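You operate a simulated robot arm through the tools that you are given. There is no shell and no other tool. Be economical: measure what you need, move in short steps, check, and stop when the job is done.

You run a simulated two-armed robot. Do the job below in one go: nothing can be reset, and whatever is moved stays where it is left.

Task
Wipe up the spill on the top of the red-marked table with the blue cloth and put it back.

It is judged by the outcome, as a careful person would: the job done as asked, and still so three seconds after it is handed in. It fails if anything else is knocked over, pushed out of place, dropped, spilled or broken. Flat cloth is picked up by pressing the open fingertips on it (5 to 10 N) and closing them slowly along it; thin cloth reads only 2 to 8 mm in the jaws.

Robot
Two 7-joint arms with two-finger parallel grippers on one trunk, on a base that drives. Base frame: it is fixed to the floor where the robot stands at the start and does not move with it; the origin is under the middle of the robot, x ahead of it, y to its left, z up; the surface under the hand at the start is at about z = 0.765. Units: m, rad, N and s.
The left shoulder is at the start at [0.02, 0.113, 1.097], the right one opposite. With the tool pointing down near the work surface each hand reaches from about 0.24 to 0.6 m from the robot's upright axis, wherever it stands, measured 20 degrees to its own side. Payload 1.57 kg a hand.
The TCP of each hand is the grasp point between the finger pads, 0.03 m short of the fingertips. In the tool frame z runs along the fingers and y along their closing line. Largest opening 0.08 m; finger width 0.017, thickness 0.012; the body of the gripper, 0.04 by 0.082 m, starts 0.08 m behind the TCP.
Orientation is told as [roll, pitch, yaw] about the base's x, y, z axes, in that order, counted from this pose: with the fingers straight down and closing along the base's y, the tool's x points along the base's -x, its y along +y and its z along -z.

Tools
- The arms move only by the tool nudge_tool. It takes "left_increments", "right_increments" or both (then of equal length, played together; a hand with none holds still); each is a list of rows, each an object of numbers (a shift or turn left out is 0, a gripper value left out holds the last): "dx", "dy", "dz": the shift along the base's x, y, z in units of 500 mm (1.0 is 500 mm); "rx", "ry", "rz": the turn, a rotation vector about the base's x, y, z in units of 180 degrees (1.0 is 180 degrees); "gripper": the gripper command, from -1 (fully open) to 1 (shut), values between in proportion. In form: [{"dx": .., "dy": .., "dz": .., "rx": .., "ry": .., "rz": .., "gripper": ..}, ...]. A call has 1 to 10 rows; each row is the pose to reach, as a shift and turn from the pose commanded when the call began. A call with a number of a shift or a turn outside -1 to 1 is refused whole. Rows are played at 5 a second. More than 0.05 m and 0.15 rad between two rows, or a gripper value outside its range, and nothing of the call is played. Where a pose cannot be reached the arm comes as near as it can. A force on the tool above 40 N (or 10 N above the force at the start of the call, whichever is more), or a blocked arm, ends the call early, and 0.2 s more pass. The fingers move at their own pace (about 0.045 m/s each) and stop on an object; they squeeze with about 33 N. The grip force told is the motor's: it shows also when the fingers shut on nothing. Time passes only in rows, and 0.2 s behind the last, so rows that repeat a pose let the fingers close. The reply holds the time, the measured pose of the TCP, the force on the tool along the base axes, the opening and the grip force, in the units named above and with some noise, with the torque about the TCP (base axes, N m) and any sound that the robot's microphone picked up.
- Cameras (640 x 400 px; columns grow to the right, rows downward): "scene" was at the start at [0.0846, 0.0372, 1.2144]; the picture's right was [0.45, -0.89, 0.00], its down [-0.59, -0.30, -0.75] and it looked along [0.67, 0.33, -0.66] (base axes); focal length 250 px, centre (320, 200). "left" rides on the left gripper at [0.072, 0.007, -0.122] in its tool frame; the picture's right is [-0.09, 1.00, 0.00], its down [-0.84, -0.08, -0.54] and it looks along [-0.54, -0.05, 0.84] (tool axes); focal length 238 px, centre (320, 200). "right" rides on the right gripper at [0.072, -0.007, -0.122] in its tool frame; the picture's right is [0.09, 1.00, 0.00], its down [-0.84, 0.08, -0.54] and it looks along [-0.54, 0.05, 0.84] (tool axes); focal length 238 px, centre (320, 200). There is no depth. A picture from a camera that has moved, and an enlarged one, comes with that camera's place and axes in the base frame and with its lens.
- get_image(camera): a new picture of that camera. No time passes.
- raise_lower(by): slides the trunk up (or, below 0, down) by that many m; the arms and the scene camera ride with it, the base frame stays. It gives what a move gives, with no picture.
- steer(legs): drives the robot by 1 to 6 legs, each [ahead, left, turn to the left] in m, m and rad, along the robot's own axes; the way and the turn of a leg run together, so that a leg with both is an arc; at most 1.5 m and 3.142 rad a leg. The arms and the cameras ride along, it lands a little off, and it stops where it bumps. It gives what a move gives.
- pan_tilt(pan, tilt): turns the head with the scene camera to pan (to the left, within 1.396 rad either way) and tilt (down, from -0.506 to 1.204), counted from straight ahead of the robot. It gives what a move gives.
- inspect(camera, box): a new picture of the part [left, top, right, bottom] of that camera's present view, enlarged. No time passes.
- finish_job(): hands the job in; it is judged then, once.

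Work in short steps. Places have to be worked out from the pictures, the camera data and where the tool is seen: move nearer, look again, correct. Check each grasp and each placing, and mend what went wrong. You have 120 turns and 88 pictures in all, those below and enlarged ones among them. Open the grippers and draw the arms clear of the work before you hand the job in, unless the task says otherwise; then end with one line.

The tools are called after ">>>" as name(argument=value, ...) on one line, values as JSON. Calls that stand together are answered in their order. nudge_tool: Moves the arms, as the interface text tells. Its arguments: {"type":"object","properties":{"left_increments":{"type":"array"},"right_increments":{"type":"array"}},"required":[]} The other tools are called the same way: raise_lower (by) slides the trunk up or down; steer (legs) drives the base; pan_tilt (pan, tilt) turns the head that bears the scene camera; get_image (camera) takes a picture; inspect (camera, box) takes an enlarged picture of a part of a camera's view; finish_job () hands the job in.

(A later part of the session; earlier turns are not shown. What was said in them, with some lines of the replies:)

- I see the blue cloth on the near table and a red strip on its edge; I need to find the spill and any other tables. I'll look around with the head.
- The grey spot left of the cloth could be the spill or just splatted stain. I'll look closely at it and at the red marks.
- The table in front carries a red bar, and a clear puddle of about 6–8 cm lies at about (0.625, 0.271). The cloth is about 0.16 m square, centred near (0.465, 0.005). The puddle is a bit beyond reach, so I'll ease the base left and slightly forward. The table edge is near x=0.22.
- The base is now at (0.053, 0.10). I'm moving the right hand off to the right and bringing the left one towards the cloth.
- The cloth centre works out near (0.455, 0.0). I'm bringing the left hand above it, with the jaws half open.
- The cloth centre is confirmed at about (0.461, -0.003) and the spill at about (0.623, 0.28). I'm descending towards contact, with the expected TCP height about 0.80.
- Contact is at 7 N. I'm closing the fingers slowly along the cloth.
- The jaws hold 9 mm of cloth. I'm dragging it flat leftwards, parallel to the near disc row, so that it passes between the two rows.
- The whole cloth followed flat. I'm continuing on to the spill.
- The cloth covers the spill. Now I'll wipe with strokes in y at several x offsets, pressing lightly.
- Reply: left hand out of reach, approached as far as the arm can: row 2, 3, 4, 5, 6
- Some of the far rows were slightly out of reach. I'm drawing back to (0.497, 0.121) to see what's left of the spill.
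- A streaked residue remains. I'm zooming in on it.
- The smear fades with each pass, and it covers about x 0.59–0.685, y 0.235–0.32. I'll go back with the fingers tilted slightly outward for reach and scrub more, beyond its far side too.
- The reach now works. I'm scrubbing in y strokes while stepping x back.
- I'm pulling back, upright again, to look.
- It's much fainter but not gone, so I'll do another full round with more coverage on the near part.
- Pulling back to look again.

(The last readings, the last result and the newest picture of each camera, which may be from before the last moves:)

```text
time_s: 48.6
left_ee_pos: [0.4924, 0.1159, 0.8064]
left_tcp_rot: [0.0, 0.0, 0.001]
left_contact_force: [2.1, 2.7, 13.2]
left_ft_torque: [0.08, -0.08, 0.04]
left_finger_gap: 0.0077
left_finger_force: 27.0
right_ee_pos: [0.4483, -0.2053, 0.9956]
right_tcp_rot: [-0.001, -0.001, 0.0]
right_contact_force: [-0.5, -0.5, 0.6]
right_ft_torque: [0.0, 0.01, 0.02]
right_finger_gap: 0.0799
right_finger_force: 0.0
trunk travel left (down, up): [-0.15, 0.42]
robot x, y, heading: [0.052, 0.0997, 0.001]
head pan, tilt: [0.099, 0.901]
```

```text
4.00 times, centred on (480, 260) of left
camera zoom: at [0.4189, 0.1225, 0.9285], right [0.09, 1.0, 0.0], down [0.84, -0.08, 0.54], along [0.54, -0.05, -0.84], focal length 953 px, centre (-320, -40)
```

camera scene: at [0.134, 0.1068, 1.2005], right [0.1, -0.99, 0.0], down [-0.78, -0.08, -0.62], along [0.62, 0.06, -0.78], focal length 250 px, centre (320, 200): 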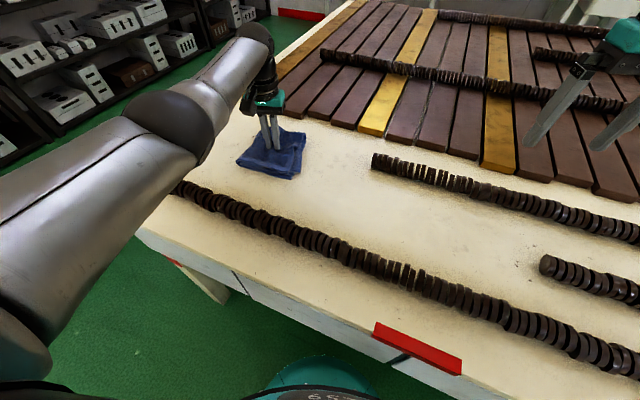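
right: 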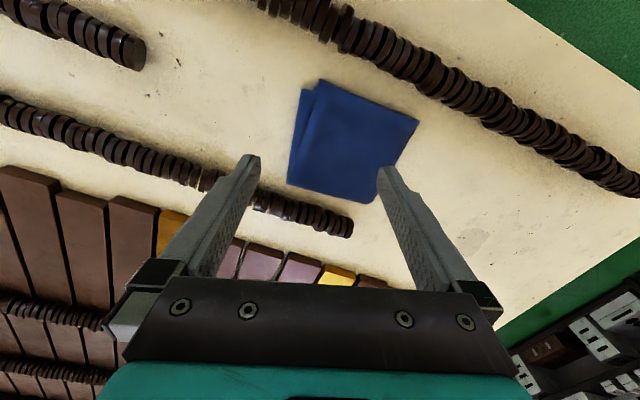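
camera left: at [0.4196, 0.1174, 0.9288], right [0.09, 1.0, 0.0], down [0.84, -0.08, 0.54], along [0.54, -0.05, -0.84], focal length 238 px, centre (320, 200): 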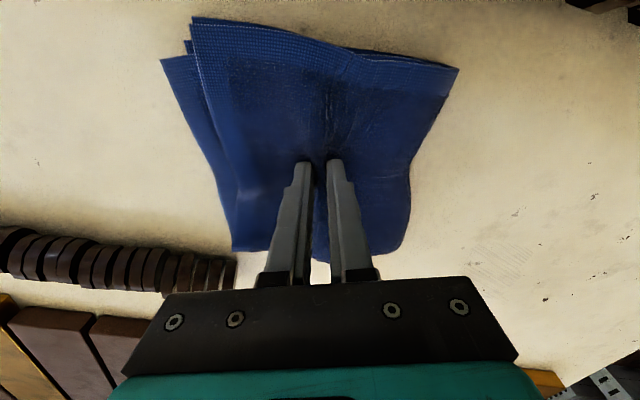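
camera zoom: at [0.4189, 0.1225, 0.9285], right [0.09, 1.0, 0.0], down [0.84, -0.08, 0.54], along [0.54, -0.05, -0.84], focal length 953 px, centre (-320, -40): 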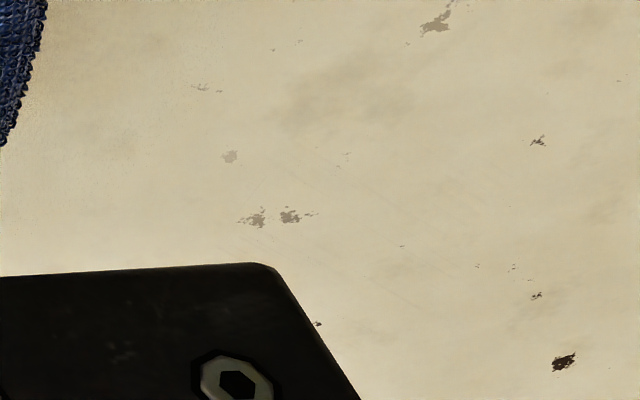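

The smear is gone where I can see. I'm dragging the cloth back along the row to its old place; the whole former spill area will be visible from there.

>>> nudge_tool(left_increments=[{"dx": -0.01, "dy": -0.04}, {"dx": -0.02, "dy": -0.08}, {"dx": -0.03, "dy": -0.12}, {"dx": -0.04, "dy": -0.16}, {"dx": -0.052, "dy": -0.2}, {"dx": -0.062, "dy": -0.234}, {"dx": -0.062, "dy": -0.234}])

>>> get_image(camera="left")

>>> inspect(camera="left", box=[520, 230, 640, 330])

```text
time_s: 50.2
left_ee_pos: [0.4622, -0.0015, 0.8068]
left_tcp_rot: [-0.002, -0.002, 0.001]
left_contact_force: [0.1, 2.6, 11.7]
left_ft_torque: [0.07, -0.03, 0.03]
left_finger_gap: 0.008
left_finger_force: 27.5
right_ee_pos: [0.4482, -0.2067, 0.9942]
right_tcp_rot: [0.001, 0.0, 0.001]
right_contact_force: [-1.0, 0.1, -0.5]
right_ft_torque: [-0.01, 0.01, -0.02]
right_finger_gap: 0.0799
right_finger_force: 0.1
trunk travel left (down, up): [-0.15, 0.42]
robot x, y, heading: [0.048, 0.0997, -0.003]
head pan, tilt: [0.099, 0.901]
```

```text
59 pictures are left
camera left: at [0.3882, 0.0051, 0.9289], right [0.09, 1.0, 0.0], down [0.84, -0.08, 0.54], along [0.54, -0.05, -0.84], focal length 238 px, centre (320, 200)
```

left: 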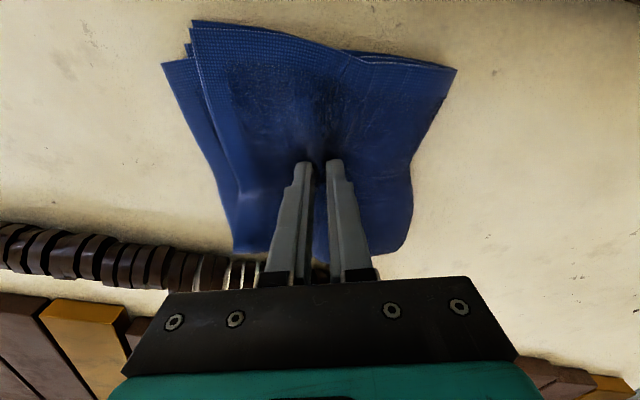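

```text
4.00 times, centred on (580, 280) of left
camera zoom: at [0.3882, 0.0051, 0.9289], right [0.09, 1.0, 0.0], down [0.84, -0.08, 0.54], along [0.54, -0.05, -0.84], focal length 953 px, centre (-720, -120)
```

zoom: 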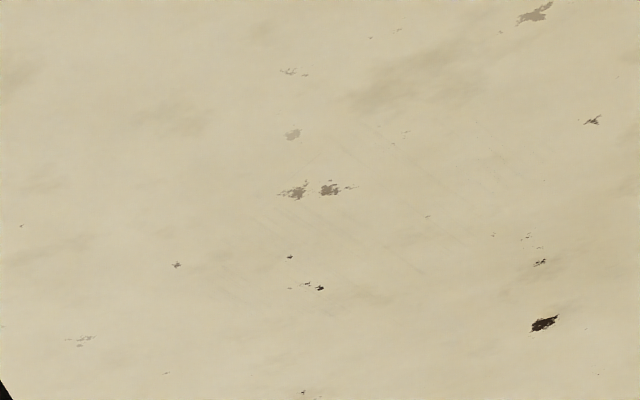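

Only hair-faint streaks remain near (0.62, 0.28). I'll do one more scrub over that area to make it properly clean.

>>> nudge_tool(left_increments=[{"dx": 0.02, "dy": 0.08}, {"dx": 0.045, "dy": 0.16}, {"dx": 0.07, "dy": 0.24}, {"dx": 0.12, "dy": 0.31}, {"dx": 0.17, "dy": 0.38}, {"dx": 0.22, "dy": 0.45, "ry": -0.03}, {"dx": 0.28, "dy": 0.48, "ry": -0.06}, {"dx": 0.34, "dy": 0.5, "ry": -0.09}, {"dx": 0.38, "dy": 0.5, "ry": -0.11}])

>>> nudge_tool(left_increments=[{"dy": 0.08}, {"dy": 0.14}, {"dx": -0.02, "dy": 0.14}, {"dx": -0.02, "dy": 0.06}, {"dx": -0.02, "dy": -0.02}, {"dx": -0.04, "dy": -0.02}, {"dx": -0.04, "dy": 0.06}, {"dx": -0.04, "dy": 0.14}, {"dx": -0.06, "dy": 0.14}, {"dx": -0.06, "dy": 0.06}])

>>> nudge_tool(left_increments=[{"dy": -0.08}, {"dx": -0.02, "dy": -0.08}, {"dx": -0.02, "dy": 0.0}, {"dx": -0.02, "dy": 0.08}, {"dx": -0.04, "dy": 0.08}, {"dx": -0.04, "dy": 0.0}, {"dx": -0.04, "dy": -0.08}, {"dx": -0.06, "dy": -0.08}, {"dx": -0.06, "dy": 0.0}, {"dx": -0.06, "dy": 0.08}])

>>> nudge_tool(left_increments=[{"dx": -0.02}, {"dx": -0.02, "dy": -0.08}, {"dx": -0.02, "dy": -0.16}, {"dx": 0.05, "dy": -0.14}, {"dx": 0.12, "dy": -0.12}, {"dx": 0.05, "dy": -0.09}, {"dx": -0.02, "dy": -0.07}, {"dx": 0.05, "dy": -0.05}, {"dx": 0.12, "dy": -0.03}, {"dx": 0.05, "dy": -0.08}])

```text
time_s: 52.2
left_ee_pos: [0.652, 0.2495, 0.8067]
left_tcp_rot: [0.0, -0.348, 0.0]
left_contact_force: [-3.5, -0.5, 11.2]
left_ft_torque: [0.0, 0.13, 0.04]
left_finger_gap: 0.0076
left_finger_force: 27.3
right_ee_pos: [0.447, -0.2059, 0.9954]
right_tcp_rot: [-0.001, -0.002, 0.0]
right_contact_force: [0.8, -0.2, -0.6]
right_ft_torque: [-0.03, -0.03, -0.01]
right_finger_gap: 0.0802
right_finger_force: 0.0
trunk travel left (down, up): [-0.15, 0.42]
robot x, y, heading: [0.0513, 0.1003, -0.004]
head pan, tilt: [0.099, 0.901]
```

```text
time_s: 54.4
left_ee_pos: [0.6215, 0.2796, 0.8066]
left_tcp_rot: [-0.001, -0.341, 0.002]
left_contact_force: [-1.0, 0.8, 9.2]
left_ft_torque: [0.04, -0.01, -0.02]
left_finger_gap: 0.0077
left_finger_force: 27.0
right_ee_pos: [0.4481, -0.2064, 0.9944]
right_tcp_rot: [0.0, 0.0, -0.001]
right_contact_force: [0.5, -0.5, 0.3]
right_ft_torque: [0.01, 0.04, -0.08]
right_finger_gap: 0.0799
right_finger_force: 0.1
trunk travel left (down, up): [-0.15, 0.42]
robot x, y, heading: [0.0461, 0.1016, 0.0]
head pan, tilt: [0.099, 0.901]
```

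```text
time_s: 56.6
left_ee_pos: [0.591, 0.3207, 0.8072]
left_tcp_rot: [0.0, -0.346, 0.002]
left_contact_force: [-0.8, -1.6, 7.1]
left_ft_torque: [-0.09, 0.02, -0.02]
left_finger_gap: 0.0074
left_finger_force: 26.7
right_ee_pos: [0.4479, -0.2065, 0.994]
right_tcp_rot: [-0.001, 0.0, -0.001]
right_contact_force: [-0.5, 0.2, -1.3]
right_ft_torque: [-0.01, -0.03, -0.02]
right_finger_gap: 0.0797
right_finger_force: 0.1
trunk travel left (down, up): [-0.15, 0.42]
robot x, y, heading: [0.0453, 0.0995, -0.001]
head pan, tilt: [0.099, 0.901]
```

```text
time_s: 58.8
left_ee_pos: [0.6177, 0.279, 0.8069]
left_tcp_rot: [0.0, -0.346, 0.001]
left_contact_force: [0.1, 1.1, 7.8]
left_ft_torque: [0.01, -0.02, 0.03]
left_finger_gap: 0.0075
left_finger_force: 26.5
right_ee_pos: [0.4479, -0.2064, 0.9954]
right_tcp_rot: [0.0, 0.0, 0.0]
right_contact_force: [0.0, 0.3, 0.2]
right_ft_torque: [-0.04, 0.01, 0.0]
right_finger_gap: 0.0799
right_finger_force: 0.1
trunk travel left (down, up): [-0.15, 0.42]
robot x, y, heading: [0.05, 0.0972, -0.001]
head pan, tilt: [0.099, 0.901]
```

Returning the cloth to its original spot by the same way.

>>> nudge_tool(left_increments=[{"dx": -0.04, "dy": -0.053, "ry": 0.03}, {"dx": -0.08, "dy": -0.106, "ry": 0.06}, {"dx": -0.12, "dy": -0.16, "ry": 0.09}, {"dx": -0.16, "dy": -0.212, "ry": 0.11}, {"dx": -0.2, "dy": -0.265, "ry": 0.11}, {"dx": -0.24, "dy": -0.318, "ry": 0.11}, {"dx": -0.265, "dy": -0.4, "ry": 0.11}, {"dx": -0.29, "dy": -0.48, "ry": 0.11}, {"dx": -0.312, "dy": -0.556, "ry": 0.11}, {"dx": -0.312, "dy": -0.556, "ry": 0.11}])

>>> inspect(camera="left", box=[520, 230, 640, 330])

>>> get_image(camera="left")

```text
time_s: 61.0
left_ee_pos: [0.46, -0.0009, 0.806]
left_tcp_rot: [-0.003, 0.0, 0.0]
left_contact_force: [-1.0, 3.0, 17.3]
left_ft_torque: [0.04, -0.04, 0.01]
left_finger_gap: 0.0074
left_finger_force: 26.8
right_ee_pos: [0.447, -0.2049, 0.9947]
right_tcp_rot: [0.001, -0.001, 0.002]
right_contact_force: [-0.5, -0.3, -0.7]
right_ft_torque: [0.0, 0.0, 0.0]
right_finger_gap: 0.0802
right_finger_force: 0.0
trunk travel left (down, up): [-0.15, 0.42]
robot x, y, heading: [0.0528, 0.0984, -0.002]
head pan, tilt: [0.099, 0.901]
```

```text
4.00 times, centred on (580, 280) of left
camera zoom: at [0.387, 0.0061, 0.9282], right [0.09, 1.0, 0.0], down [0.84, -0.08, 0.54], along [0.54, -0.05, -0.84], focal length 953 px, centre (-720, -120)
```

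zoom: 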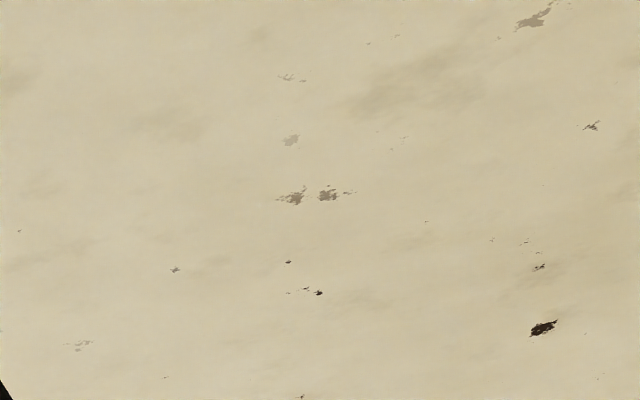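

```text
56 pictures are left
camera left: at [0.387, 0.0061, 0.9282], right [0.09, 1.0, 0.0], down [0.84, -0.08, 0.54], along [0.54, -0.05, -0.84], focal length 238 px, centre (320, 200)
```

left: 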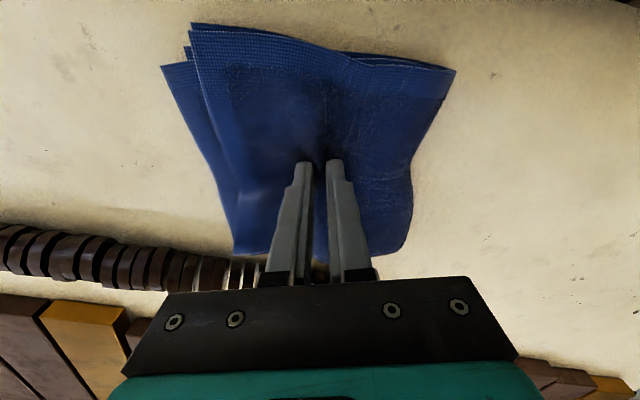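

The table is clean. I'm opening slowly to spread the fold back out, then lifting off.

>>> nudge_tool(left_increments=[{"gripper": 0.7, "dz": 0.003}, {"gripper": 0.5, "dz": 0.003}, {"gripper": 0.3, "dz": 0.003}, {"gripper": 0.15, "dz": 0.004}, {"gripper": 0.0, "dz": 0.006}, {"gripper": 0.0, "dz": 0.02}, {"gripper": 0.0, "dz": 0.06}, {"gripper": -0.2, "dz": 0.14}])

>>> get_image(camera="left")

>>> get_image(camera="scene")

```text
time_s: 62.8
left_ee_pos: [0.4603, 0.0026, 0.8757]
left_tcp_rot: [-0.002, 0.002, 0.001]
left_contact_force: [0.3, 0.1, 0.6]
left_ft_torque: [0.01, 0.0, -0.02]
left_finger_gap: 0.048
left_finger_force: 0.0
right_ee_pos: [0.4482, -0.2065, 0.995]
right_tcp_rot: [0.0, 0.0, 0.0]
right_contact_force: [0.4, -0.2, 0.0]
right_ft_torque: [-0.02, 0.0, -0.02]
right_finger_gap: 0.0803
right_finger_force: 0.1
trunk travel left (down, up): [-0.15, 0.42]
robot x, y, heading: [0.0493, 0.0988, -0.001]
head pan, tilt: [0.099, 0.901]
```

```text
55 pictures are left
camera left: at [0.3877, 0.008, 0.9976], right [0.09, 1.0, 0.0], down [0.84, -0.08, 0.54], along [0.54, -0.05, -0.84], focal length 238 px, centre (320, 200)
```

left: 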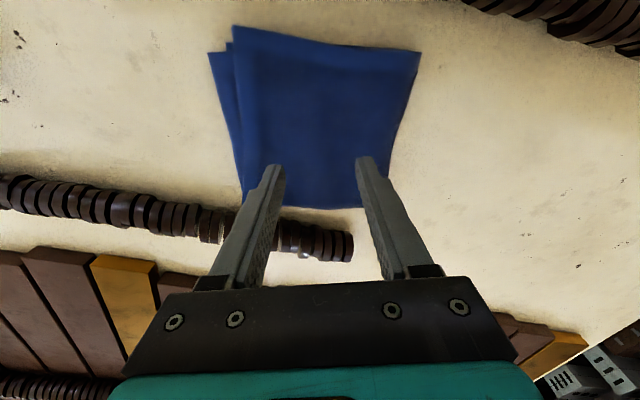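

```text
54 pictures are left
camera scene: at [0.1343, 0.1071, 1.2004], right [0.1, -0.99, 0.0], down [-0.78, -0.08, -0.62], along [0.62, 0.06, -0.78], focal length 250 px, centre (320, 200)
```

scene: 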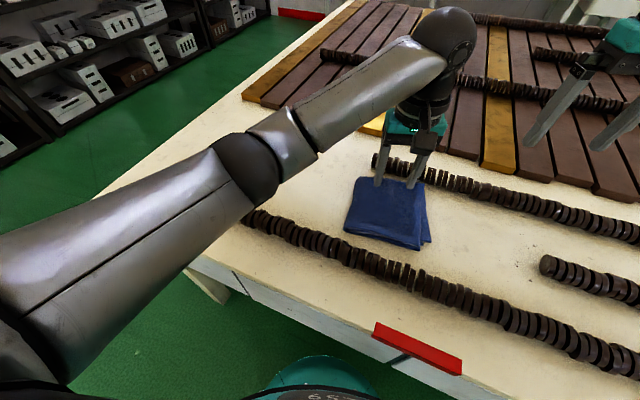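

The cloth lies flat, within about 1 cm of its original spot. I'm withdrawing the arm up and to the left for a final check.

>>> nudge_tool(left_increments=[{"dz": 0.09}, {"dz": 0.18}, {"dz": 0.26, "gripper": -1}, {"dz": 0.28, "dy": 0.09}, {"dz": 0.28, "dy": 0.18}, {"dz": 0.28, "dy": 0.27}, {"dz": 0.28, "dy": 0.36}, {"dz": 0.28, "dy": 0.45}, {"dz": 0.28, "dy": 0.54}, {"dz": 0.28, "dy": 0.63}])

>>> get_image(camera="left")

>>> get_image(camera="scene")

```text
time_s: 65.0
left_ee_pos: [0.4608, 0.3163, 1.016]
left_tcp_rot: [0.001, 0.001, 0.002]
left_contact_force: [0.3, 0.1, 0.2]
left_ft_torque: [-0.02, 0.02, -0.01]
left_finger_gap: 0.0797
left_finger_force: 0.1
right_ee_pos: [0.4494, -0.2062, 0.9948]
right_tcp_rot: [0.0, -0.001, 0.001]
right_contact_force: [-0.2, -0.7, 1.0]
right_ft_torque: [-0.02, 0.02, -0.02]
right_finger_gap: 0.0798
right_finger_force: 0.0
trunk travel left (down, up): [-0.15, 0.42]
robot x, y, heading: [0.0465, 0.0985, 0.0]
head pan, tilt: [0.099, 0.901]
```

```text
53 pictures are left
camera left: at [0.3877, 0.3236, 1.1379], right [0.09, 1.0, 0.0], down [0.84, -0.08, 0.54], along [0.54, -0.05, -0.84], focal length 238 px, centre (320, 200)
```

left: 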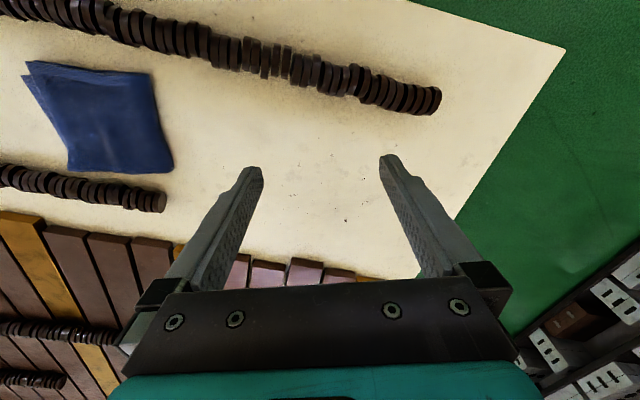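

```text
52 pictures are left
camera scene: at [0.1343, 0.1074, 1.2004], right [0.1, -0.99, 0.0], down [-0.78, -0.08, -0.62], along [0.62, 0.06, -0.78], focal length 250 px, centre (320, 200)
```

scene: 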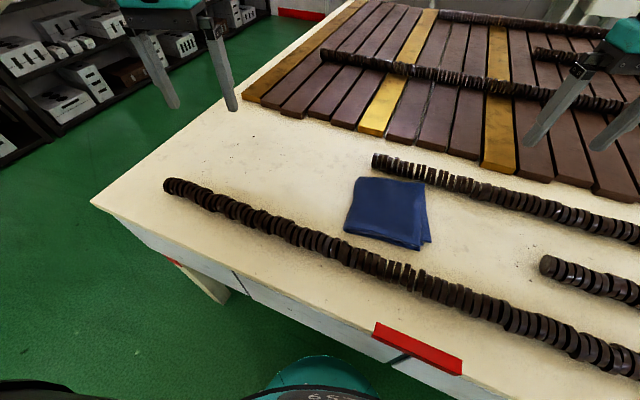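

The spill is gone, the cloth is back in its place, and nothing else has moved. Both grippers are open and clear, so I'm handing in.

>>> finish_job()

```text
The job is handed in.
```

I wiped up the spill on the red-marked table and laid the blue cloth flat again within about 1 cm of where it was; no trace of the spill showed in the last close-up, and nothing else was moved.
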